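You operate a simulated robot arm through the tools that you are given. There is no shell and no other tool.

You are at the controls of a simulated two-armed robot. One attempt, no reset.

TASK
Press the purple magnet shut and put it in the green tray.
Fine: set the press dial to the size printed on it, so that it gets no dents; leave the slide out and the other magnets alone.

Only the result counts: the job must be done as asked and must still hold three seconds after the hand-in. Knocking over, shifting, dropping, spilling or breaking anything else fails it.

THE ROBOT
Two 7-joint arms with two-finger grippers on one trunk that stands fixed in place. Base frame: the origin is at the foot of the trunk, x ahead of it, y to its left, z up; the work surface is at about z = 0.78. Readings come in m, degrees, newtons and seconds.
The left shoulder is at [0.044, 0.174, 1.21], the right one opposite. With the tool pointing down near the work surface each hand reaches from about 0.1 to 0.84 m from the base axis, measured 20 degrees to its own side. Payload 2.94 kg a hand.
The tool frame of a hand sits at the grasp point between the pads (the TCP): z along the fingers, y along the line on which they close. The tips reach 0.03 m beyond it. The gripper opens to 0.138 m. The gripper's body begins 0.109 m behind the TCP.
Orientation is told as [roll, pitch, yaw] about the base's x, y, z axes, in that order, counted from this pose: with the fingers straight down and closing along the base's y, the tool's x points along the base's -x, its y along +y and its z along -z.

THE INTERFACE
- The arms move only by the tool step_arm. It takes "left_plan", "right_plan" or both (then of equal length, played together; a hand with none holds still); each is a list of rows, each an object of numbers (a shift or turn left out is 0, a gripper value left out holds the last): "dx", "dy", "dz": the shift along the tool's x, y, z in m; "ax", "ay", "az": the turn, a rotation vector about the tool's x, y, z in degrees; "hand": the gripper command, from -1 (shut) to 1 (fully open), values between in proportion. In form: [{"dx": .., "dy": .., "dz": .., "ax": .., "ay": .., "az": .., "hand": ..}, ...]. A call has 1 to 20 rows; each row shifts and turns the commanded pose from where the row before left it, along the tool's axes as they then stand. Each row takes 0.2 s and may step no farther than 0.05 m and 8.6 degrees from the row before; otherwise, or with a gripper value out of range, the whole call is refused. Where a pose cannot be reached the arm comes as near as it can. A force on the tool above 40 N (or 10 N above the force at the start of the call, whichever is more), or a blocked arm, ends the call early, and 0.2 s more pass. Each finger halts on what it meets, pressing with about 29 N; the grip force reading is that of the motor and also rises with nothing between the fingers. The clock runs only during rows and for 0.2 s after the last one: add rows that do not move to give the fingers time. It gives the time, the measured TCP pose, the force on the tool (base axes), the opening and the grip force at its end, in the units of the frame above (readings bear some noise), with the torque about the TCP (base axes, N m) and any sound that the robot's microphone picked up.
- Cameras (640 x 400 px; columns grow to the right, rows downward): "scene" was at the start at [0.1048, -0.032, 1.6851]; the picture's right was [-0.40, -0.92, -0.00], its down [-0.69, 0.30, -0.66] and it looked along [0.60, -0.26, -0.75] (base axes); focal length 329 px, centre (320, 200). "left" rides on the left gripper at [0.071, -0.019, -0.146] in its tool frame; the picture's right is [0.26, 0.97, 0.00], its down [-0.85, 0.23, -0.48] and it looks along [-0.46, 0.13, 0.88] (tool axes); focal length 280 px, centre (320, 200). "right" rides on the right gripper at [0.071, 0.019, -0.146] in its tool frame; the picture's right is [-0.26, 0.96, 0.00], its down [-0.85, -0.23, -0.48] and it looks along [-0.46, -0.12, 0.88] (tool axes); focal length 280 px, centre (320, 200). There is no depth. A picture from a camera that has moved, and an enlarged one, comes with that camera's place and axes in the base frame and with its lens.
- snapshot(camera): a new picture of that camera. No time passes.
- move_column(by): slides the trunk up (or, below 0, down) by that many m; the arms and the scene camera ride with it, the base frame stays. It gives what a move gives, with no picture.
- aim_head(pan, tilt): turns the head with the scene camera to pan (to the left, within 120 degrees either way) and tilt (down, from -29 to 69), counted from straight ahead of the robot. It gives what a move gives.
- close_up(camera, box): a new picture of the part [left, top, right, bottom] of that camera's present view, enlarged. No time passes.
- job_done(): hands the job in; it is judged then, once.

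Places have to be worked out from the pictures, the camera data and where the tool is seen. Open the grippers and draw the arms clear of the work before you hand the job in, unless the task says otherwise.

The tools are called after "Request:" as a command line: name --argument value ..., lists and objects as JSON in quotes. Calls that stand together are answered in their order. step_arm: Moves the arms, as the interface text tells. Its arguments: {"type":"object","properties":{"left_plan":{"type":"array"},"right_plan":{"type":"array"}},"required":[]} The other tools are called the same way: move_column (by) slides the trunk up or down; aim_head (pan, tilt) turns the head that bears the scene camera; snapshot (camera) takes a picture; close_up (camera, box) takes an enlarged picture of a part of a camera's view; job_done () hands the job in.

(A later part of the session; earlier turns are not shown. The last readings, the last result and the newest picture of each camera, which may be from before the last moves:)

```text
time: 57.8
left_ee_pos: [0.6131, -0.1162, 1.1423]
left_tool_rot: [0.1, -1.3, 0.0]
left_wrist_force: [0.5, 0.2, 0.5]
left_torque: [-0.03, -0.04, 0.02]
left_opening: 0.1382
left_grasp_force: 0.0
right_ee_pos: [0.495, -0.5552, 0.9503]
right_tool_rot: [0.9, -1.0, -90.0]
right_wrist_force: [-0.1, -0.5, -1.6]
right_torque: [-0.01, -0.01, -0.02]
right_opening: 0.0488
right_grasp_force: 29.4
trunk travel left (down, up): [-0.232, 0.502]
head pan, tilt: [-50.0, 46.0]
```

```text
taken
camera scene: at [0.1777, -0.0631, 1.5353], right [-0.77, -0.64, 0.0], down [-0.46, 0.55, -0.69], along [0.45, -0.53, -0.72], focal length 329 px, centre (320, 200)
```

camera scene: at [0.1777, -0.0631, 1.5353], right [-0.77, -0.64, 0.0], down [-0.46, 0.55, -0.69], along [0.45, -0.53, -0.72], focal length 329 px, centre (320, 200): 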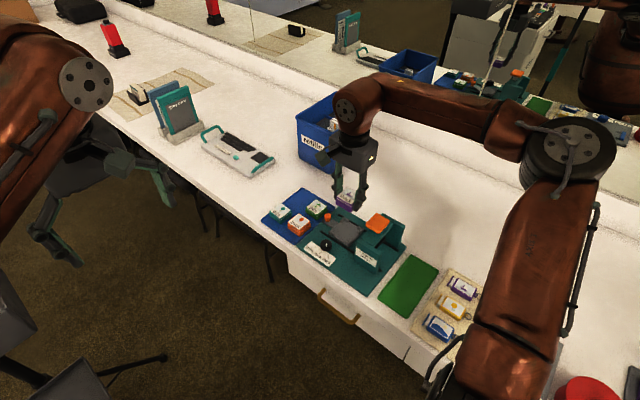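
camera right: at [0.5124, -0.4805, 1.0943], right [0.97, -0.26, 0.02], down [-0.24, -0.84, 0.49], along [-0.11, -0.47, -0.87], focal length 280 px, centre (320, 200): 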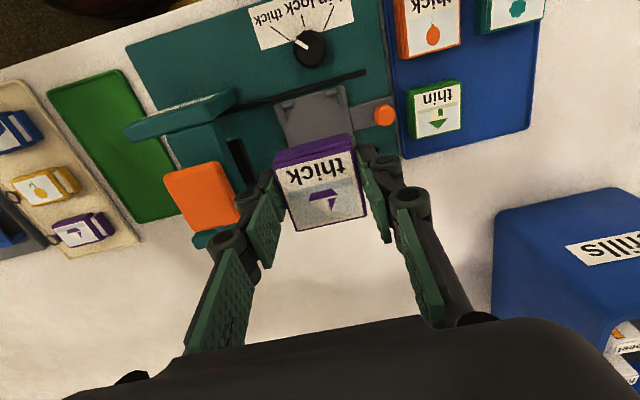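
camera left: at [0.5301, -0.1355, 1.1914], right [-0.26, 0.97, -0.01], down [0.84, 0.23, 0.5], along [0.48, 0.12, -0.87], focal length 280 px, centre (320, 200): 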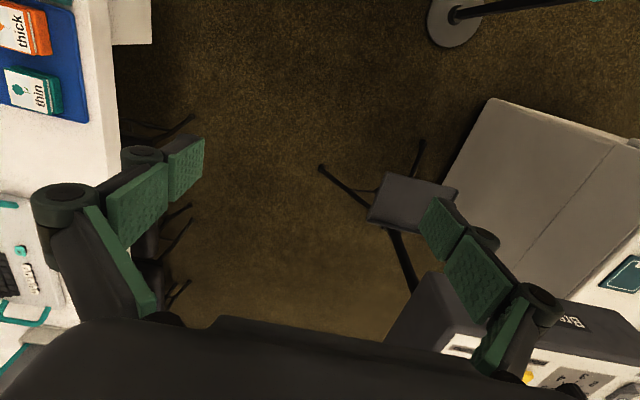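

I had tilted about the wrong axis; I level the hand properly (roll 0.9, pitch -1.0) and look closely at the slide pocket.

Request:
step_arm --right_plan '[{"ax": 0.9, "ay": 1.0, "hand": -1}, {}, {}]'

Request:
close_up --camera "right" --box '[220, 50, 420, 240]'

Request:
close_up --camera "scene" --box '[290, 170, 410, 270]'

```text
time: 58.6
left_ee_pos: [0.6117, -0.116, 1.1416]
left_tool_rot: [0.1, -1.1, 0.0]
left_wrist_force: [-0.8, -0.8, 0.3]
left_torque: [0.01, 0.0, 0.01]
left_opening: 0.1379
left_grasp_force: 0.1
right_ee_pos: [0.4956, -0.5556, 0.9497]
right_tool_rot: [0.1, 0.0, -90.0]
right_wrist_force: [0.3, -0.2, -0.6]
right_torque: [0.03, -0.01, 0.03]
right_opening: 0.0487
right_grasp_force: 29.3
trunk travel left (down, up): [-0.232, 0.502]
head pan, tilt: [-50.0, 46.0]
```

```text
2.11 times, centred on (320, 145) of right
camera zoom: at [0.5144, -0.4841, 1.095], right [0.97, -0.26, 0.0], down [-0.23, -0.85, 0.48], along [-0.12, -0.46, -0.88], focal length 590 px, centre (320, 316)
```

zoom: 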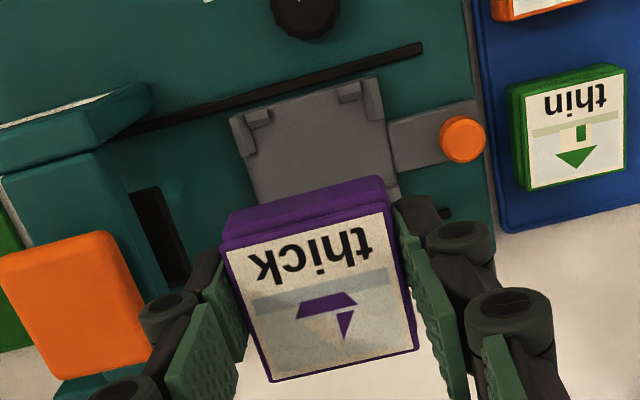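

```text
4.00 times, centred on (350, 220) of scene
camera zoom: at [0.1776, -0.063, 1.5354], right [-0.77, -0.64, 0.0], down [-0.46, 0.55, -0.69], along [0.45, -0.53, -0.72], focal length 1316 px, centre (200, 120)
```

zoom: 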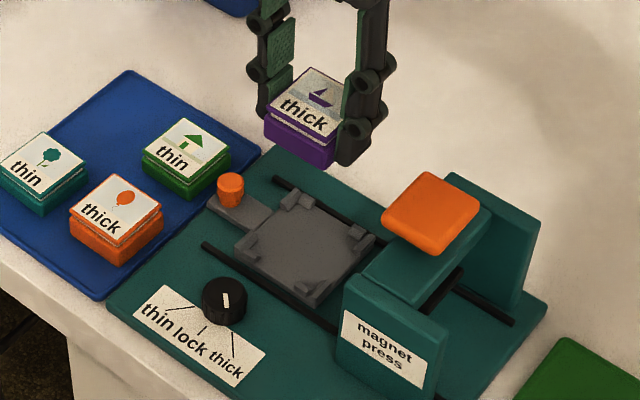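

The pocket is well visible from this head angle; I enlarge it further to measure the post positions.

Request:
close_up --camera "scene" --box '[340, 210, 404, 250]'

Request:
close_up --camera "scene" --box '[320, 210, 370, 250]'

Request:
close_up --camera "right" --box '[280, 60, 360, 120]'

```text
10.00 times, centred on (372, 230) of scene
camera zoom: at [0.1776, -0.063, 1.5354], right [-0.77, -0.64, 0.0], down [-0.46, 0.55, -0.69], along [0.45, -0.53, -0.72], focal length 3290 px, centre (-200, -100)
```

zoom: 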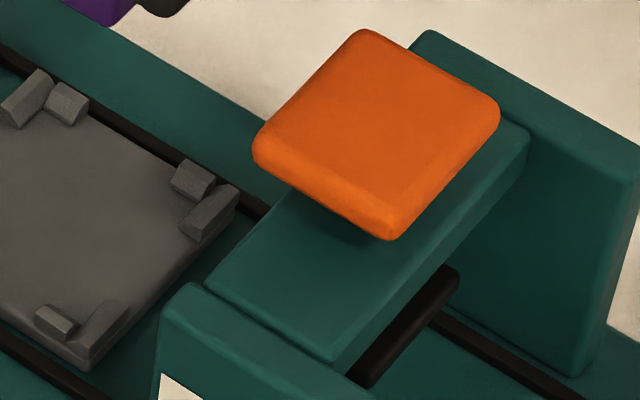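

```text
10.00 times, centred on (345, 230) of scene
camera zoom: at [0.1776, -0.063, 1.5354], right [-0.77, -0.64, 0.0], down [-0.46, 0.55, -0.69], along [0.45, -0.53, -0.72], focal length 3290 px, centre (70, -100)
```

zoom: 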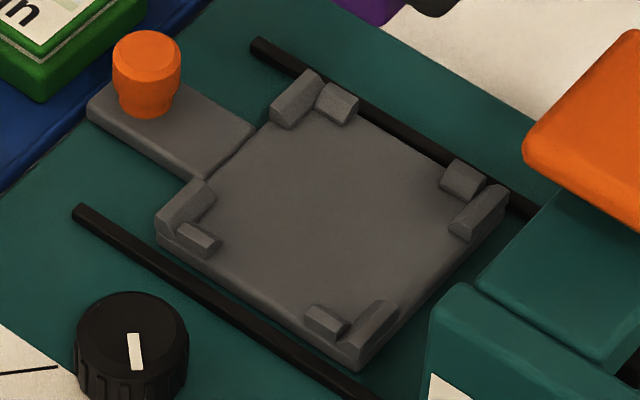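

```text
6.67 times, centred on (320, 90) of right
camera zoom: at [0.5144, -0.4841, 1.095], right [0.97, -0.26, 0.0], down [-0.23, -0.85, 0.48], along [-0.12, -0.46, -0.88], focal length 1869 px, centre (320, 933)
```

zoom: 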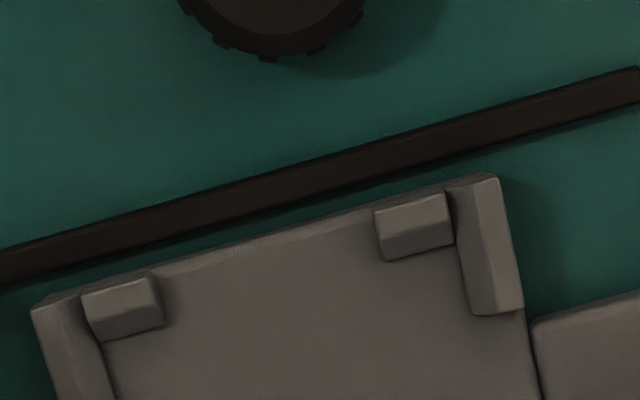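

The pocket spans about x 0.467–0.524, y -0.587 to -0.530 (centre [0.4955, -0.5585]), with room of a few mm around the magnet. I centre and lower to just above the slide.

Request:
step_arm --right_plan '[{"dx": -0.0014, "dy": -0.0008, "hand": -1}, {"dz": 0.025}, {"dz": 0.025}, {"dz": 0.025}, {"dz": 0.02}, {"dz": 0.01}, {}, {}]'

Request:
snapshot --camera "right"

Request:
close_up --camera "scene" --box '[310, 190, 390, 250]'

```text
time: 60.4
left_ee_pos: [0.6121, -0.1167, 1.1417]
left_tool_rot: [0.1, -1.2, 0.0]
left_wrist_force: [-0.9, -0.1, -0.2]
left_torque: [-0.02, -0.03, 0.0]
left_opening: 0.138
left_grasp_force: 0.0
right_ee_pos: [0.4944, -0.5576, 0.8441]
right_tool_rot: [0.0, 0.1, -89.9]
right_wrist_force: [0.1, 0.4, -0.2]
right_torque: [0.01, 0.01, 0.0]
right_opening: 0.0491
right_grasp_force: 29.2
trunk travel left (down, up): [-0.232, 0.502]
head pan, tilt: [-50.0, 46.0]
```

```text
taken
camera right: at [0.5137, -0.4862, 0.9894], right [0.97, -0.26, 0.0], down [-0.23, -0.85, 0.48], along [-0.12, -0.46, -0.88], focal length 280 px, centre (320, 200)
```

right: 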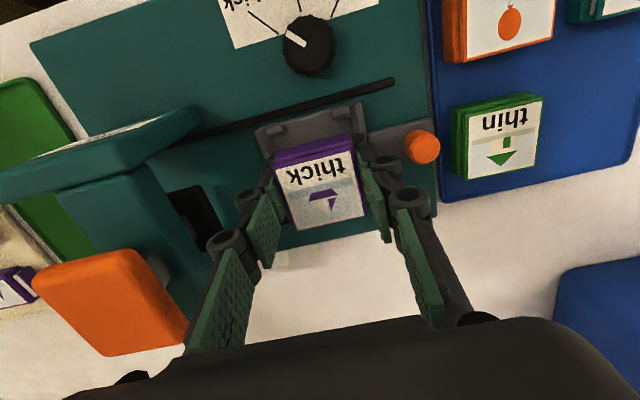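

```text
6.67 times, centred on (350, 220) of scene
camera zoom: at [0.1776, -0.0629, 1.5354], right [-0.77, -0.64, 0.0], down [-0.46, 0.55, -0.69], along [0.45, -0.53, -0.72], focal length 2193 px, centre (120, 67)
```

zoom: 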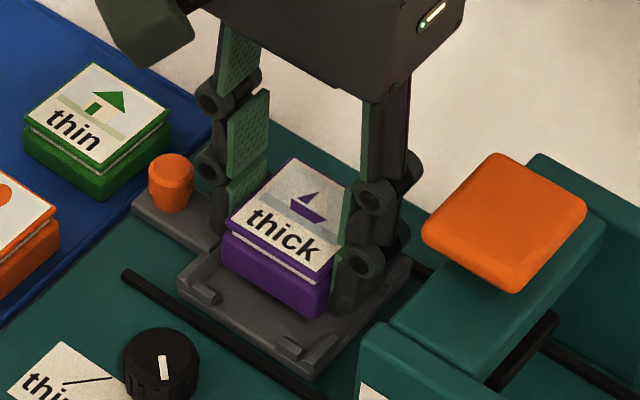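

Well aligned above the pocket. I lower in small steps and watch for the contact force.

Request:
step_arm --right_plan '[{"dz": 0.006, "hand": -1}, {"dz": 0.004}, {"dz": 0.002}, {}]'

Request:
close_up --camera "scene" --box '[310, 190, 390, 250]'

```text
time: 61.4
left_ee_pos: [0.611, -0.1158, 1.1424]
left_tool_rot: [0.1, -1.3, 0.0]
left_wrist_force: [-0.3, -0.2, 0.5]
left_torque: [-0.04, -0.04, -0.04]
left_opening: 0.1383
left_grasp_force: 0.0
right_ee_pos: [0.4945, -0.5572, 0.8331]
right_tool_rot: [0.2, 0.0, -90.0]
right_wrist_force: [-2.3, -0.7, 15.1]
right_torque: [0.06, 0.14, 0.01]
right_opening: 0.0489
right_grasp_force: 29.4
trunk travel left (down, up): [-0.232, 0.502]
head pan, tilt: [-50.0, 46.0]
```

```text
6.67 times, centred on (350, 220) of scene
camera zoom: at [0.1756, -0.0614, 1.5359], right [-0.77, -0.64, 0.0], down [-0.46, 0.55, -0.69], along [0.45, -0.53, -0.72], focal length 2193 px, centre (120, 67)
```

zoom: 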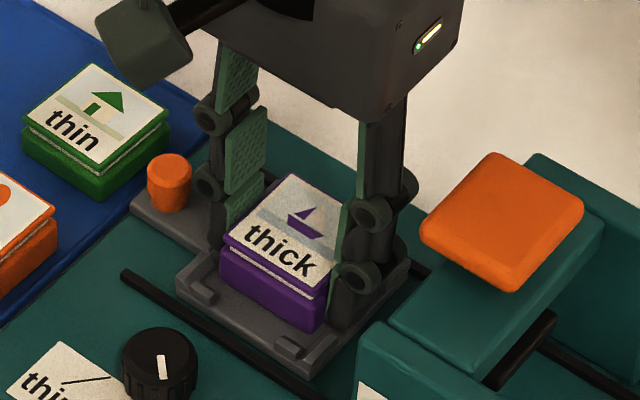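

Contact at z 0.833 with 15 N, which fits the magnet's foot on the slide floor. I check it from the hand camera before letting go.

Request:
close_up --camera "right" --box '[240, 80, 400, 240]'

Request:
close_up --camera "scene" --box '[325, 205, 375, 240]'

```text
2.50 times, centred on (320, 160) of right
camera zoom: at [0.5131, -0.4858, 0.9795], right [0.97, -0.26, 0.0], down [-0.23, -0.85, 0.48], along [-0.12, -0.46, -0.88], focal length 701 px, centre (320, 300)
```

zoom: 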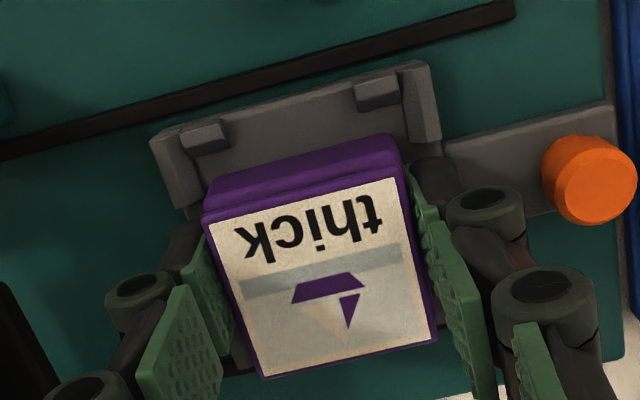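

```text
11.43 times, centred on (350, 222) of scene
camera zoom: at [0.1756, -0.0614, 1.5359], right [-0.77, -0.64, 0.0], down [-0.46, 0.55, -0.69], along [0.45, -0.53, -0.72], focal length 3760 px, centre (-23, -57)
```

zoom: 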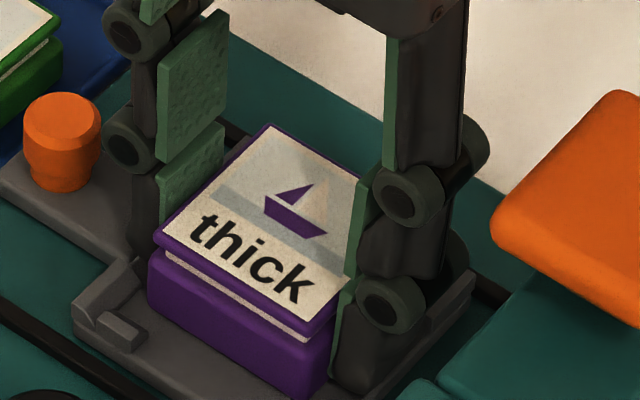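

The magnet sits inside the posts (its +y edge at about -0.537, pocket about -0.533 to -0.587). I relieve the push, open to 62 mm and lift away.

Request:
step_arm --right_plan '[{"dz": -0.001}, {"hand": -0.1}, {}, {}, {"dz": -0.005}, {"dz": -0.01}, {"dz": -0.02}, {"dz": -0.03}, {"dz": -0.03}, {}]'

Request:
close_up --camera "right" --box '[240, 60, 400, 220]'

Request:
close_up --camera "scene" --box '[310, 190, 390, 250]'

```text
time: 63.6
left_ee_pos: [0.6127, -0.1183, 1.1411]
left_tool_rot: [0.1, -1.2, -0.1]
left_wrist_force: [0.6, -0.4, 0.3]
left_torque: [0.0, -0.02, -0.01]
left_opening: 0.1378
left_grasp_force: 0.1
right_ee_pos: [0.4934, -0.5599, 0.9265]
right_tool_rot: [0.0, 0.2, -90.1]
right_wrist_force: [-0.2, 0.4, -0.2]
right_torque: [-0.02, 0.02, -0.01]
right_opening: 0.0622
right_grasp_force: 0.0
trunk travel left (down, up): [-0.232, 0.502]
head pan, tilt: [-50.0, 46.0]
```

```text
2.50 times, centred on (320, 140) of right
camera zoom: at [0.5128, -0.4879, 1.0717], right [0.97, -0.26, 0.0], down [-0.23, -0.85, 0.47], along [-0.13, -0.46, -0.88], focal length 701 px, centre (320, 350)
```

zoom: 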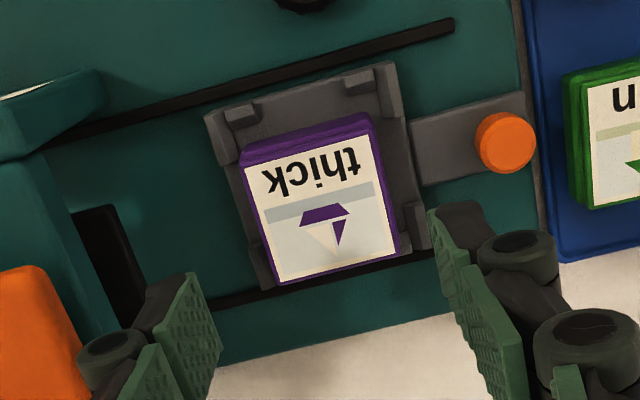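

```text
6.67 times, centred on (350, 220) of scene
camera zoom: at [0.1776, -0.0632, 1.5354], right [-0.77, -0.64, 0.0], down [-0.46, 0.55, -0.69], along [0.45, -0.53, -0.72], focal length 2193 px, centre (120, 67)
```

zoom: 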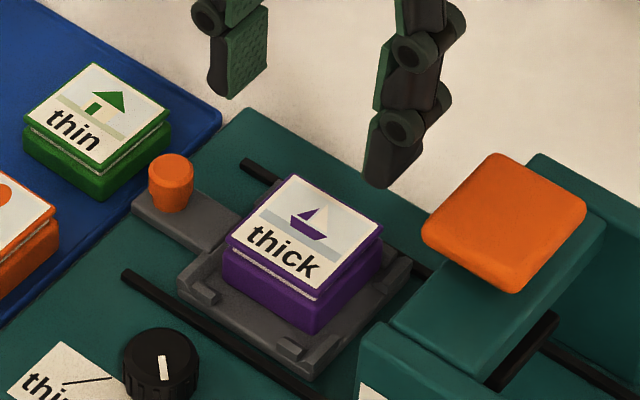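

The magnet sits flat in the slide. Next I go to the slide's orange peg (about [0.559, -0.555], top z 0.828), turning to yaw -30 so the fingers clear the green magnet.

Request:
step_arm --right_plan '[{"dz": -0.02}, {"dz": -0.014, "dy": 0.022}, {"dy": 0.022, "dx": 0.002}, {"dy": 0.022, "dx": 0.002}, {"az": -7.5}, {"az": -7.5}, {"az": -7.5}, {"az": -7.5}, {"az": -7.5}, {"az": -7.5}, {"az": -7.5}, {"az": -7.5}, {}]'

Request:
snapshot --camera "right"

Request:
close_up --camera "right" --box '[160, 0, 400, 200]'

```text
time: 66.4
left_ee_pos: [0.6122, -0.1174, 1.1436]
left_tool_rot: [0.1, -1.2, 0.0]
left_wrist_force: [0.3, -0.3, 1.4]
left_torque: [0.02, -0.01, 0.03]
left_opening: 0.1379
left_grasp_force: 0.2
right_ee_pos: [0.5606, -0.5548, 0.9628]
right_tool_rot: [0.0, 0.0, -29.9]
right_wrist_force: [-0.8, -0.3, 0.0]
right_torque: [-0.05, 0.02, -0.01]
right_opening: 0.0624
right_grasp_force: 0.0
trunk travel left (down, up): [-0.232, 0.502]
head pan, tilt: [-50.0, 46.0]
```

```text
taken
camera right: at [0.5091, -0.5016, 1.1066], right [0.71, 0.71, 0.0], down [0.62, -0.62, 0.47], along [0.34, -0.34, -0.88], focal length 280 px, centre (320, 200)
```

right: 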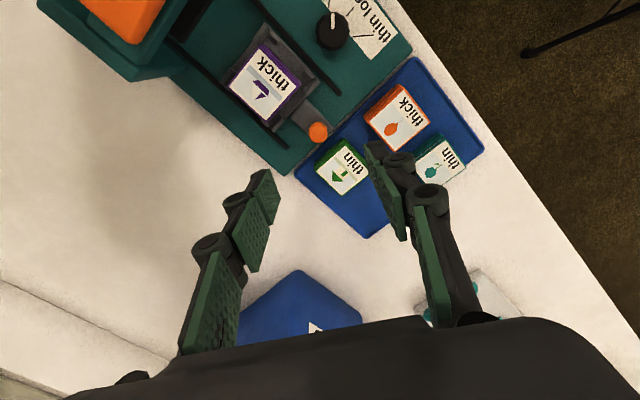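

```text
2.00 times, centred on (280, 100) of right
camera zoom: at [0.5091, -0.5016, 1.1066], right [0.71, 0.71, 0.0], down [0.62, -0.62, 0.47], along [0.34, -0.34, -0.88], focal length 561 px, centre (400, 400)
```

zoom: 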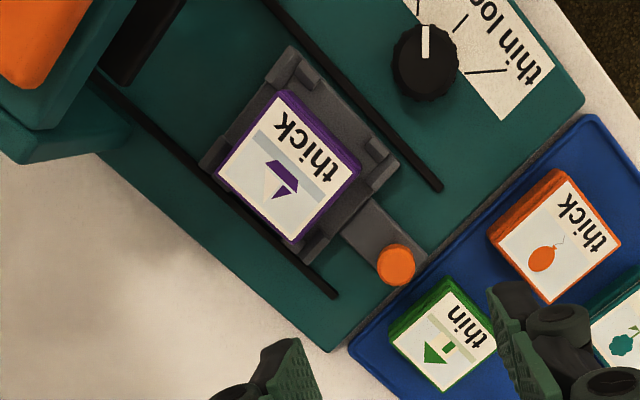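

The peg is right under the TCP. I narrow the opening to about 30 mm and lower over the peg to z about 0.84.

Request:
step_arm --right_plan '[{"hand": -0.565, "dz": 0.02}, {"dz": 0.03}, {"dz": 0.03}, {"dz": 0.02}, {}, {}]'

Request:
close_up --camera "right" --box '[220, 80, 420, 240]'

Request:
close_up --camera "scene" --box '[300, 180, 400, 250]'

```text
time: 67.8
left_ee_pos: [0.6126, -0.1177, 1.1424]
left_tool_rot: [0.0, -1.3, 0.0]
left_wrist_force: [-0.7, -0.4, -0.4]
left_torque: [0.0, -0.01, -0.04]
left_opening: 0.138
left_grasp_force: 0.0
right_ee_pos: [0.5614, -0.5533, 0.8619]
right_tool_rot: [0.1, 0.1, -30.0]
right_wrist_force: [1.7, 0.5, -0.4]
right_torque: [0.02, 0.01, -0.01]
right_opening: 0.03
right_grasp_force: 0.0
trunk travel left (down, up): [-0.232, 0.502]
head pan, tilt: [-50.0, 46.0]
```

```text
2.50 times, centred on (320, 160) of right
camera zoom: at [0.5093, -0.5016, 1.0078], right [0.71, 0.71, 0.0], down [0.62, -0.62, 0.47], along [0.34, -0.34, -0.88], focal length 701 px, centre (320, 300)
```

zoom: 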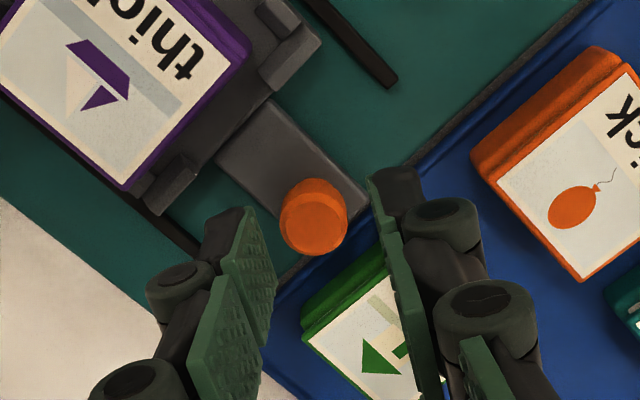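

```text
5.71 times, centred on (350, 215) of scene
camera zoom: at [0.1777, -0.063, 1.5354], right [-0.77, -0.64, 0.0], down [-0.46, 0.55, -0.69], along [0.45, -0.53, -0.72], focal length 1880 px, centre (149, 114)
```

zoom: 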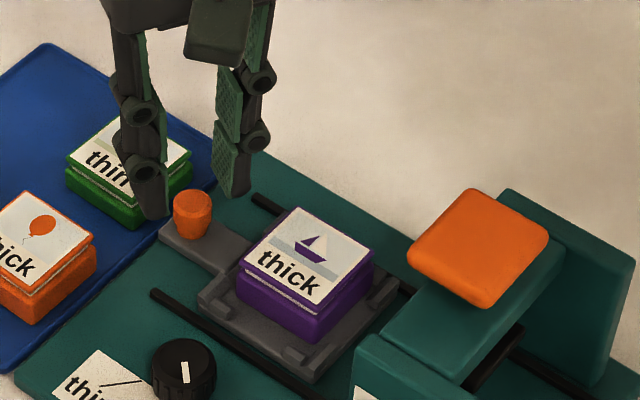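

The peg is centred between the fingers within 2 mm. I trim the offset, go down to z about 0.84 and close on the peg.

Request:
step_arm --right_plan '[{"dx": 0.001, "dy": -0.0016}, {"dz": 0.012}, {"dz": 0.01}, {}, {"hand": -1}, {}, {}]'

Request:
close_up --camera "right" --box '[220, 80, 420, 240]'

Request:
close_up --camera "scene" --box '[300, 180, 400, 250]'

```text
time: 69.4
left_ee_pos: [0.6132, -0.1174, 1.1426]
left_tool_rot: [0.1, -1.1, -0.1]
left_wrist_force: [0.0, -0.2, 0.2]
left_torque: [0.01, -0.03, 0.02]
left_opening: 0.1381
left_grasp_force: 0.1
right_ee_pos: [0.5588, -0.5561, 0.84]
right_tool_rot: [0.1, 0.0, -29.9]
right_wrist_force: [-1.6, -6.1, 2.4]
right_torque: [-0.25, -0.04, -0.1]
right_opening: 0.0191
right_grasp_force: 44.4
trunk travel left (down, up): [-0.232, 0.502]
head pan, tilt: [-50.0, 46.0]
```

```text
2.50 times, centred on (320, 160) of right
camera zoom: at [0.5072, -0.5035, 0.9855], right [0.71, 0.7, 0.0], down [0.62, -0.62, 0.48], along [0.34, -0.34, -0.88], focal length 701 px, centre (320, 300)
```

zoom: 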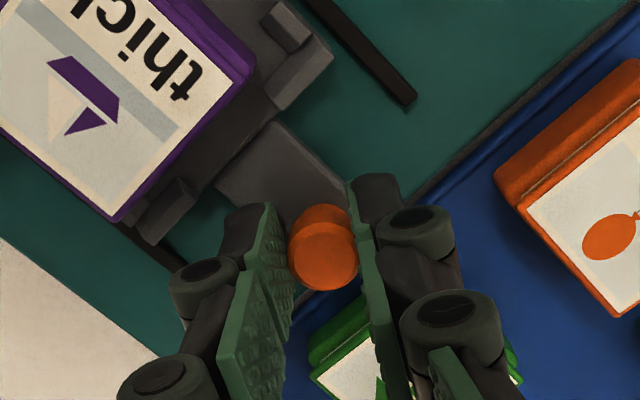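

```text
5.71 times, centred on (350, 215) of scene
camera zoom: at [0.1772, -0.0637, 1.5354], right [-0.77, -0.64, 0.0], down [-0.46, 0.55, -0.69], along [0.45, -0.53, -0.72], focal length 1880 px, centre (149, 114)
```

zoom: 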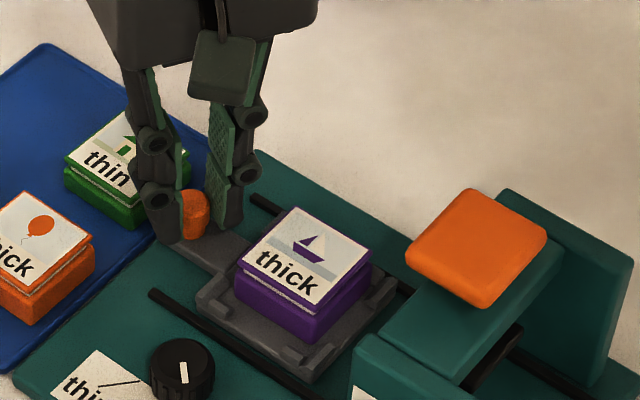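

The peg is held. I push the slide toward -x by 30 mm first and check that it runs freely with the magnet on it.

Request:
step_arm --right_plan '[{"dx": 0.00866, "dy": -0.005, "hand": -1}, {"dx": 0.00866, "dy": -0.005}, {"dx": 0.00866, "dy": -0.005}, {}]'

Request:
close_up --camera "scene" --box '[300, 180, 420, 270]'

Request:
snapshot --camera "right"

```text
time: 70.4
left_ee_pos: [0.6116, -0.1168, 1.1427]
left_tool_rot: [0.0, -1.2, 0.0]
left_wrist_force: [0.6, 0.2, 0.1]
left_torque: [-0.01, 0.01, 0.0]
left_opening: 0.138
left_grasp_force: 0.1
right_ee_pos: [0.5288, -0.556, 0.8395]
right_tool_rot: [0.1, 0.0, -29.9]
right_wrist_force: [0.8, -7.7, 11.9]
right_torque: [0.02, 0.57, 0.05]
right_opening: 0.0191
right_grasp_force: 44.5
trunk travel left (down, up): [-0.232, 0.502]
head pan, tilt: [-50.0, 46.0]
```

```text
4.44 times, centred on (360, 225) of scene
camera zoom: at [0.1765, -0.0629, 1.5357], right [-0.77, -0.64, 0.0], down [-0.46, 0.55, -0.69], along [0.45, -0.53, -0.72], focal length 1462 px, centre (142, 89)
```

zoom: 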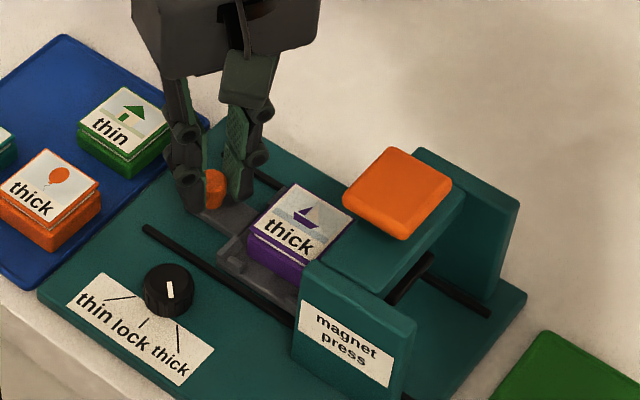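

```text
taken
camera right: at [0.4769, -0.5036, 0.9854], right [0.71, 0.71, 0.0], down [0.62, -0.62, 0.48], along [0.34, -0.34, -0.88], focal length 280 px, centre (320, 200)
```

right: 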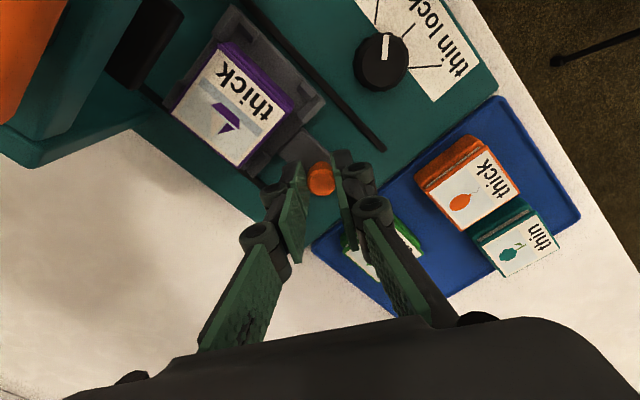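

The slide runs freely with the magnet seated. I push on another 40 mm.

Request:
step_arm --right_plan '[{"dx": 0.0084, "dy": -0.0054, "dz": -0.0005, "hand": -1}, {"dx": 0.00866, "dy": -0.005}, {"dx": 0.00866, "dy": -0.005}, {"dx": 0.00866, "dy": -0.005}, {}]'

Request:
close_up --camera "scene" --box '[300, 180, 420, 270]'

Request:
snapshot --camera "right"

```text
time: 71.6
left_ee_pos: [0.6105, -0.1179, 1.1429]
left_tool_rot: [0.2, -1.2, 0.0]
left_wrist_force: [-0.5, -0.5, 0.9]
left_torque: [-0.01, 0.0, 0.0]
left_opening: 0.138
left_grasp_force: 0.1
right_ee_pos: [0.4897, -0.5556, 0.8406]
right_tool_rot: [0.1, -0.2, -29.9]
right_wrist_force: [-0.2, -20.2, 24.0]
right_torque: [-0.59, 0.11, 0.03]
right_opening: 0.019
right_grasp_force: 43.7
trunk travel left (down, up): [-0.232, 0.502]
head pan, tilt: [-50.0, 46.0]
```

```text
4.44 times, centred on (360, 225) of scene
camera zoom: at [0.1756, -0.0635, 1.5358], right [-0.77, -0.64, 0.0], down [-0.46, 0.55, -0.69], along [0.45, -0.53, -0.72], focal length 1462 px, centre (142, 89)
```

zoom: 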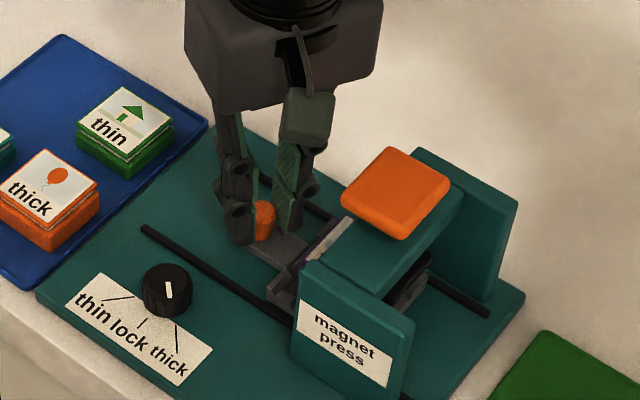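

```text
taken
camera right: at [0.4368, -0.5032, 0.9851], right [0.71, 0.7, 0.0], down [0.62, -0.62, 0.48], along [0.34, -0.34, -0.88], focal length 280 px, centre (320, 200)
```

right: 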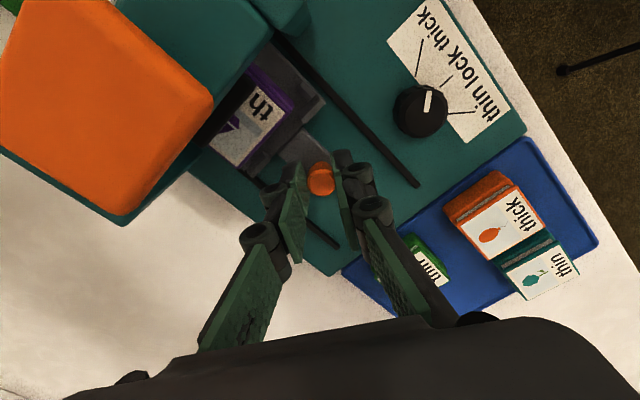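

Nearly under the press head now; side forces have built up, so I ease the hand about 1 mm toward -y and up before going on.

Request:
step_arm --right_plan '[{"dx": -0.0005, "dy": -0.00087, "dz": -0.001, "hand": -1}, {}, {}]'

```text
time: 72.4
left_ee_pos: [0.6119, -0.1175, 1.1437]
left_tool_rot: [0.2, -1.2, 0.1]
left_wrist_force: [0.0, 0.1, 0.0]
left_torque: [0.01, 0.01, 0.01]
left_opening: 0.1383
left_grasp_force: 0.1
right_ee_pos: [0.4899, -0.5554, 0.8395]
right_tool_rot: [0.0, 0.1, -29.9]
right_wrist_force: [0.2, -9.7, 8.0]
right_torque: [-0.61, -0.74, 0.02]
right_opening: 0.019
right_grasp_force: 44.2
trunk travel left (down, up): [-0.232, 0.502]
head pan, tilt: [-50.0, 46.0]
```

Forces eased. I push the remaining way in small steps until the slide meets its stop.

Request:
step_arm --right_plan '[{"dx": 0.0085, "dy": -0.0053, "dz": -0.0003, "hand": -1}, {"dx": 0.0068, "dy": -0.0042, "dz": -0.0002}, {}]'

Request:
close_up --camera "scene" --box '[300, 180, 420, 270]'

Request:
snapshot --camera "right"

```text
time: 73.2
left_ee_pos: [0.6139, -0.1174, 1.1413]
left_tool_rot: [0.2, -1.1, 0.0]
left_wrist_force: [0.7, 0.0, -0.6]
left_torque: [-0.05, -0.03, 0.01]
left_opening: 0.138
left_grasp_force: 0.1
right_ee_pos: [0.4712, -0.5564, 0.8405]
right_tool_rot: [0.1, 0.5, -29.9]
right_wrist_force: [-2.7, 6.4, -11.1]
right_torque: [0.55, 1.02, 0.08]
right_opening: 0.0188
right_grasp_force: 43.9
trunk travel left (down, up): [-0.232, 0.502]
head pan, tilt: [-50.0, 46.0]
```

```text
4.44 times, centred on (360, 225) of scene
camera zoom: at [0.1783, -0.0636, 1.5351], right [-0.77, -0.64, 0.0], down [-0.46, 0.55, -0.69], along [0.45, -0.53, -0.72], focal length 1462 px, centre (142, 89)
```

zoom: 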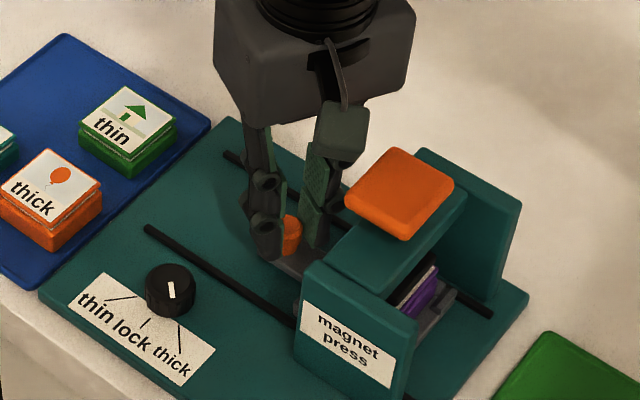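

```text
taken
camera right: at [0.4197, -0.5043, 0.9858], right [0.71, 0.71, 0.0], down [0.62, -0.62, 0.47], along [0.33, -0.33, -0.88], focal length 280 px, centre (320, 200)
```

right: 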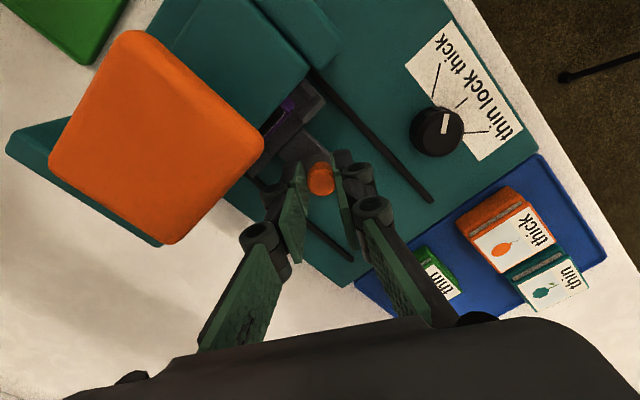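

No stop felt yet (x-force small) and the magnet is now under the black press head. I keep pushing in 5 mm steps to find the stop.

Request:
step_arm --right_plan '[{"dx": 0.0043, "dy": -0.0025, "dz": 0.0003, "hand": -1}, {}]'

Request:
close_up --camera "scene" --box '[350, 200, 430, 260]'

```text
time: 73.8
left_ee_pos: [0.6131, -0.1172, 1.1417]
left_tool_rot: [0.0, -1.2, 0.0]
left_wrist_force: [-0.3, -0.7, -0.3]
left_torque: [0.02, 0.01, 0.0]
left_opening: 0.1382
left_grasp_force: 0.1
right_ee_pos: [0.4677, -0.5558, 0.8398]
right_tool_rot: [0.1, 0.1, -29.9]
right_wrist_force: [5.3, 13.3, -19.9]
right_torque: [0.21, -0.37, 0.08]
right_opening: 0.0189
right_grasp_force: 44.4
trunk travel left (down, up): [-0.232, 0.502]
head pan, tilt: [-50.0, 46.0]
```

```text
6.67 times, centred on (390, 230) of scene
camera zoom: at [0.1796, -0.0635, 1.535], right [-0.77, -0.64, 0.0], down [-0.46, 0.55, -0.69], along [0.45, -0.53, -0.72], focal length 2193 px, centre (-147, 0)
```

zoom: 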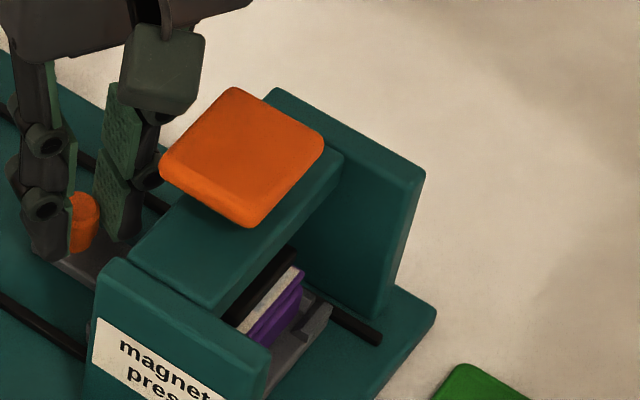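

Resistance is beginning at x 0.468. I push 4 mm more to make sure the slide is at its stop, easing the cross forces.

Request:
step_arm --right_plan '[{"dx": 0.0037, "dy": -0.0013, "dz": 0.0005, "hand": -1}, {}]'

Request:
close_up --camera "scene" --box '[350, 200, 430, 260]'

```text
time: 74.4
left_ee_pos: [0.6171, -0.1178, 1.1388]
left_tool_rot: [0.1, -0.8, -0.1]
left_wrist_force: [-0.1, 0.0, -0.2]
left_torque: [-0.02, 0.02, 0.01]
left_opening: 0.138
left_grasp_force: 0.1
right_ee_pos: [0.4689, -0.5552, 0.8406]
right_tool_rot: [0.1, 0.0, -29.8]
right_wrist_force: [17.9, 11.3, -15.6]
right_torque: [-0.26, -1.35, 0.13]
right_opening: 0.019
right_grasp_force: 44.0
trunk travel left (down, up): [-0.232, 0.502]
head pan, tilt: [-50.0, 46.0]
```

```text
6.67 times, centred on (390, 230) of scene
camera zoom: at [0.1887, -0.0635, 1.5348], right [-0.77, -0.64, 0.01], down [-0.47, 0.55, -0.69], along [0.44, -0.53, -0.72], focal length 2193 px, centre (-147, 0)
```

zoom: 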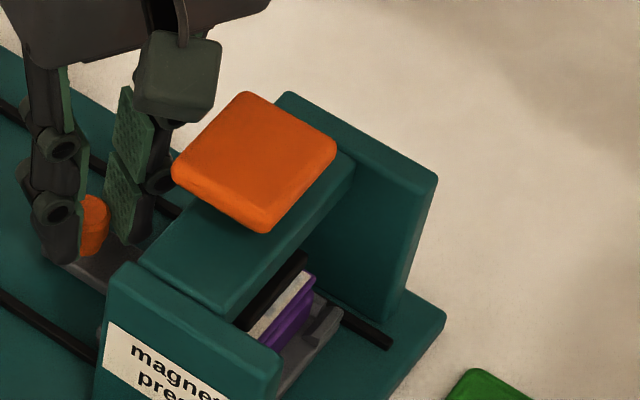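

The slide is at its stop (x-force 18 N, no more travel). I relieve the push, open slightly and lift off the peg.

Request:
step_arm --right_plan '[{"dx": -0.0026, "dy": 0.0015, "hand": -1}, {}, {"hand": -0.5}, {}, {"dz": -0.01}, {"dz": -0.025}, {"dz": -0.04}, {"dz": -0.04}, {}]'

Request:
snapshot --camera "right"

Request:
close_up --camera "scene" --box '[320, 190, 440, 270]'

```text
time: 76.4
left_ee_pos: [0.6124, -0.1176, 1.1422]
left_tool_rot: [0.1, -1.2, 0.1]
left_wrist_force: [1.0, -0.1, 0.0]
left_torque: [0.0, 0.0, -0.01]
left_opening: 0.1381
left_grasp_force: 0.0
right_ee_pos: [0.465, -0.5561, 0.9557]
right_tool_rot: [-0.1, 0.1, -30.0]
right_wrist_force: [0.6, -0.3, 0.0]
right_torque: [0.0, 0.0, 0.01]
right_opening: 0.0346
right_grasp_force: 0.1
trunk travel left (down, up): [-0.232, 0.502]
head pan, tilt: [-50.0, 46.0]
```

```text
taken
camera right: at [0.4134, -0.5051, 1.1014], right [0.71, 0.71, 0.0], down [0.62, -0.62, 0.47], along [0.33, -0.34, -0.88], focal length 280 px, centre (320, 200)
```

right: 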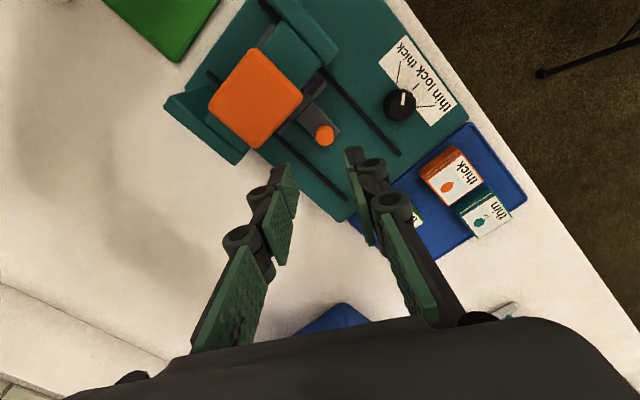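

```text
5.00 times, centred on (380, 230) of scene
camera zoom: at [0.1777, -0.0637, 1.5353], right [-0.77, -0.64, 0.0], down [-0.46, 0.55, -0.69], along [0.45, -0.53, -0.72], focal length 1645 px, centre (20, 50)
```

zoom: 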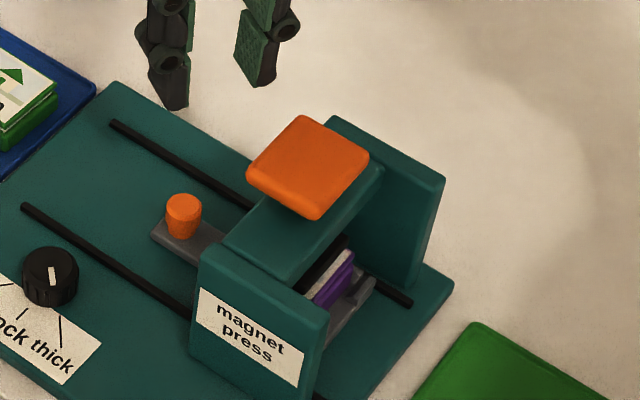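

The slide is in and the magnet is under the press head. The orange pad is centred near [0.404, -0.552] with its top around z 0.92; I rise, close the fingers and move above it.

Request:
step_arm --right_plan '[{"dz": -0.03, "hand": -1}, {"dz": -0.02}, {"dx": 0.0137, "dy": -0.0067}, {"dx": 0.0137, "dy": -0.0067}, {"dx": 0.0137, "dy": -0.0067}, {"dx": 0.0137, "dy": -0.0067}, {}, {}]'

Request:
snapshot --camera "right"

Request:
close_up --camera "scene" --box '[320, 160, 440, 260]'

```text
time: 78.2
left_ee_pos: [0.6123, -0.1172, 1.1424]
left_tool_rot: [0.1, -1.2, 0.0]
left_wrist_force: [-0.4, -0.2, -1.0]
left_torque: [-0.02, 0.0, 0.0]
left_opening: 0.1379
left_grasp_force: 0.0
right_ee_pos: [0.4038, -0.554, 1.006]
right_tool_rot: [0.0, 0.0, -30.0]
right_wrist_force: [-0.3, -0.3, -0.2]
right_torque: [0.02, 0.0, 0.01]
right_opening: 0.0002
right_grasp_force: 28.2
trunk travel left (down, up): [-0.232, 0.502]
head pan, tilt: [-50.0, 46.0]
```

```text
taken
camera right: at [0.3522, -0.5011, 1.1505], right [0.71, 0.71, 0.0], down [0.62, -0.62, 0.48], along [0.34, -0.34, -0.88], focal length 280 px, centre (320, 200)
```

right: 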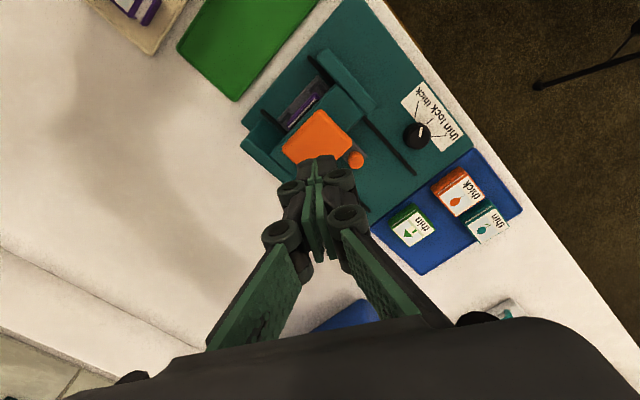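

```text
4.00 times, centred on (380, 210) of scene
camera zoom: at [0.1773, -0.0631, 1.5354], right [-0.77, -0.64, 0.0], down [-0.46, 0.55, -0.69], along [0.45, -0.53, -0.72], focal length 1316 px, centre (80, 160)
```

zoom: 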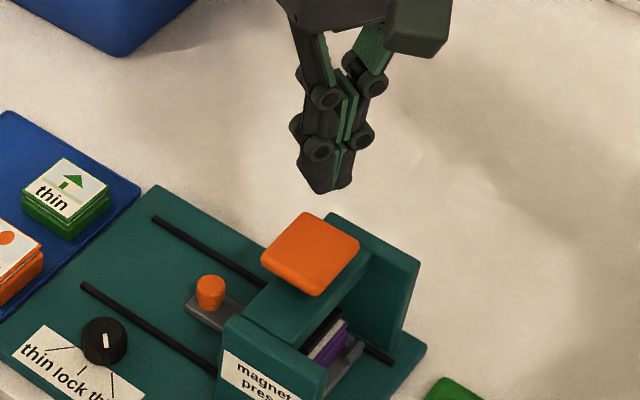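

The closed fingertips hang over the pad. I lower to just above it, then press down in small steps.

Request:
step_arm --right_plan '[{"dz": 0.02, "hand": -1}, {"dz": 0.02}, {"dz": 0.008}, {}]'

Request:
close_up --camera "scene" --box '[320, 160, 440, 260]'

Request:
close_up --camera "right" --box '[220, 60, 420, 220]'

```text
time: 79.2
left_ee_pos: [0.6121, -0.117, 1.1431]
left_tool_rot: [0.1, -1.2, 0.0]
left_wrist_force: [-0.2, -0.5, -0.2]
left_torque: [0.01, 0.0, 0.01]
left_opening: 0.1378
left_grasp_force: 0.1
right_ee_pos: [0.4047, -0.554, 0.9569]
right_tool_rot: [0.1, 0.0, -29.8]
right_wrist_force: [0.4, 0.2, -0.1]
right_torque: [-0.01, -0.01, 0.0]
right_opening: 0.0
right_grasp_force: 28.4
trunk travel left (down, up): [-0.232, 0.502]
head pan, tilt: [-50.0, 46.0]
```

```text
4.00 times, centred on (380, 210) of scene
camera zoom: at [0.1774, -0.0631, 1.5354], right [-0.77, -0.64, 0.0], down [-0.46, 0.55, -0.69], along [0.45, -0.53, -0.72], focal length 1316 px, centre (80, 160)
```

zoom: 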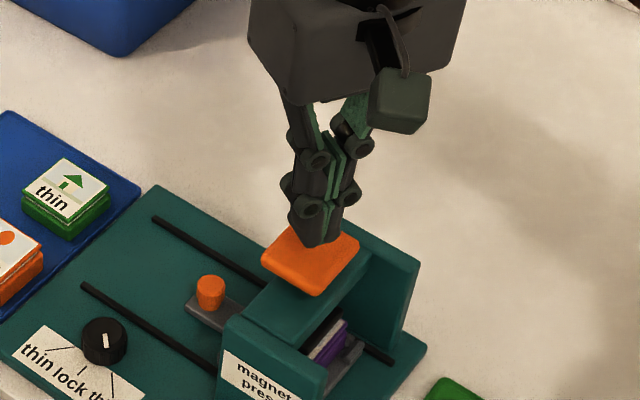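

```text
2.50 times, centred on (320, 140) of right
camera zoom: at [0.3526, -0.5021, 1.102], right [0.71, 0.71, 0.0], down [0.62, -0.62, 0.48], along [0.34, -0.34, -0.88], focal length 701 px, centre (320, 350)
```

zoom: 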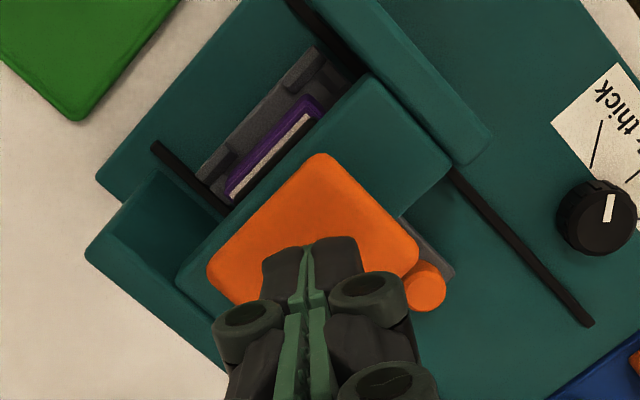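

The magnet sits centred under the press head (bar x 0.382–0.425, slide centre 0.404). I press down in 4 mm steps.

Request:
step_arm --right_plan '[{"dz": 0.004, "hand": -1}, {"dz": 0.004}, {"dz": 0.004}, {"dz": 0.004}, {}]'

Request:
close_up --camera "scene" --box '[320, 160, 440, 260]'

```text
time: 80.4
left_ee_pos: [0.6129, -0.1174, 1.1414]
left_tool_rot: [0.2, -1.2, 0.0]
left_wrist_force: [-0.7, 0.5, -0.2]
left_torque: [-0.02, -0.01, 0.02]
left_opening: 0.138
left_grasp_force: 0.1
right_ee_pos: [0.4045, -0.553, 0.9429]
right_tool_rot: [0.0, 0.0, -29.9]
right_wrist_force: [0.8, 0.4, 0.2]
right_torque: [-0.01, 0.0, 0.01]
right_opening: 0.0001
right_grasp_force: 28.4
trunk travel left (down, up): [-0.232, 0.502]
head pan, tilt: [-50.0, 46.0]
```

```text
4.00 times, centred on (380, 210) of scene
camera zoom: at [0.1774, -0.0631, 1.5354], right [-0.77, -0.64, 0.0], down [-0.46, 0.55, -0.69], along [0.45, -0.53, -0.72], focal length 1316 px, centre (80, 160)
```

zoom: 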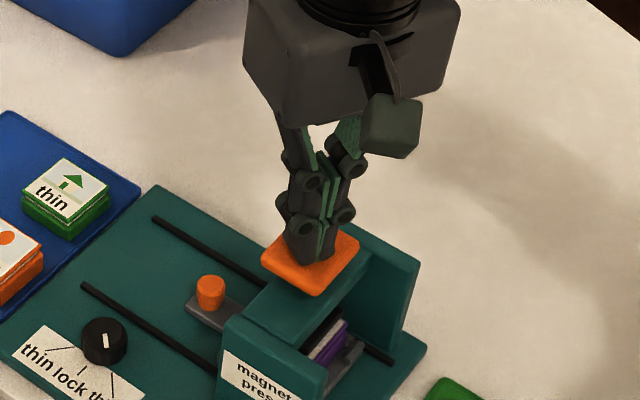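

No contact yet at tip height 0.913. I continue downward in small steps.

Request:
step_arm --right_plan '[{"dz": 0.003, "hand": -1}, {"dz": 0.003}, {"dz": 0.003}, {"dz": 0.003}, {}]'

Request:
close_up --camera "scene" --box '[320, 160, 440, 260]'

```text
time: 81.6
left_ee_pos: [0.6125, -0.1166, 1.1418]
left_tool_rot: [0.1, -1.3, 0.0]
left_wrist_force: [0.3, -1.1, -0.6]
left_torque: [-0.04, 0.07, 0.0]
left_opening: 0.1379
left_grasp_force: 0.1
right_ee_pos: [0.4043, -0.5523, 0.9303]
right_tool_rot: [0.0, 0.0, -29.9]
right_wrist_force: [-0.2, -0.7, 2.5]
right_torque: [-0.06, -0.05, -0.04]
right_opening: 0.0058
right_grasp_force: 28.3
trunk travel left (down, up): [-0.232, 0.502]
head pan, tilt: [-50.0, 46.0]
```

```text
4.00 times, centred on (380, 210) of scene
camera zoom: at [0.1774, -0.0631, 1.5354], right [-0.77, -0.64, 0.0], down [-0.46, 0.55, -0.69], along [0.45, -0.53, -0.72], focal length 1316 px, centre (80, 160)
```

zoom: 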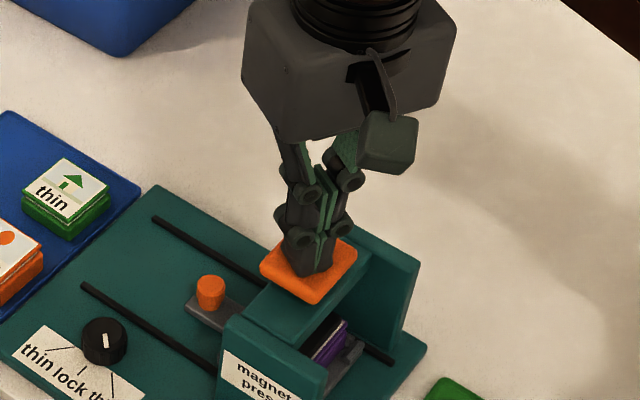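

The pad has begun to move down with a light spring force. I keep pressing in 3 mm steps.

Request:
step_arm --right_plan '[{"dz": 0.003, "hand": -1}, {"dz": 0.003}, {"dz": 0.003}, {}]'

Request:
close_up --camera "scene" --box '[320, 160, 440, 260]'

Request:
close_up --camera "right" --box '[220, 60, 420, 220]'

```text
time: 82.6
left_ee_pos: [0.6104, -0.116, 1.1434]
left_tool_rot: [0.2, -1.3, -0.1]
left_wrist_force: [-0.5, 0.7, 0.0]
left_torque: [-0.02, 0.02, 0.0]
left_opening: 0.1378
left_grasp_force: 0.1
right_ee_pos: [0.405, -0.5524, 0.9239]
right_tool_rot: [0.0, -0.4, -29.9]
right_wrist_force: [4.0, -14.7, 37.6]
right_torque: [-0.25, 0.21, 0.11]
right_opening: 0.0058
right_grasp_force: 28.6
trunk travel left (down, up): [-0.232, 0.502]
head pan, tilt: [-50.0, 46.0]
```

```text
4.00 times, centred on (380, 210) of scene
camera zoom: at [0.175, -0.0618, 1.5362], right [-0.77, -0.64, 0.0], down [-0.46, 0.55, -0.7], along [0.45, -0.53, -0.72], focal length 1316 px, centre (80, 160)
```

zoom: 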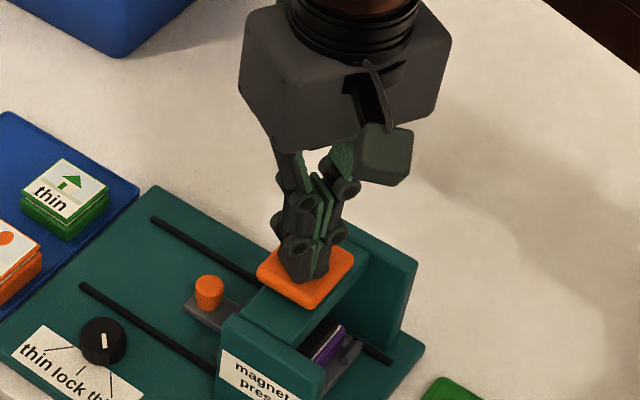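

```text
2.50 times, centred on (320, 140) of right
camera zoom: at [0.3516, -0.4992, 1.069], right [0.71, 0.7, 0.0], down [0.62, -0.62, 0.48], along [0.34, -0.34, -0.88], focal length 701 px, centre (320, 350)
```

zoom: 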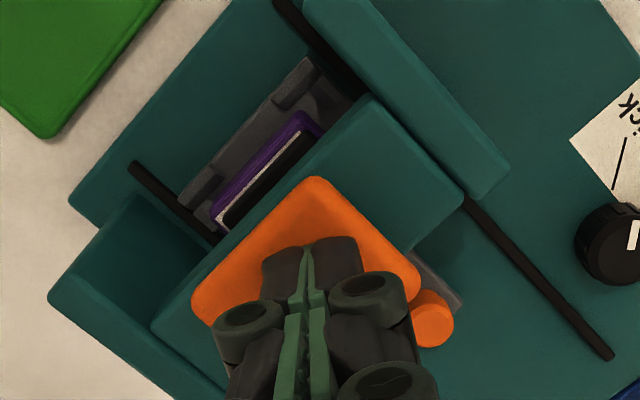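

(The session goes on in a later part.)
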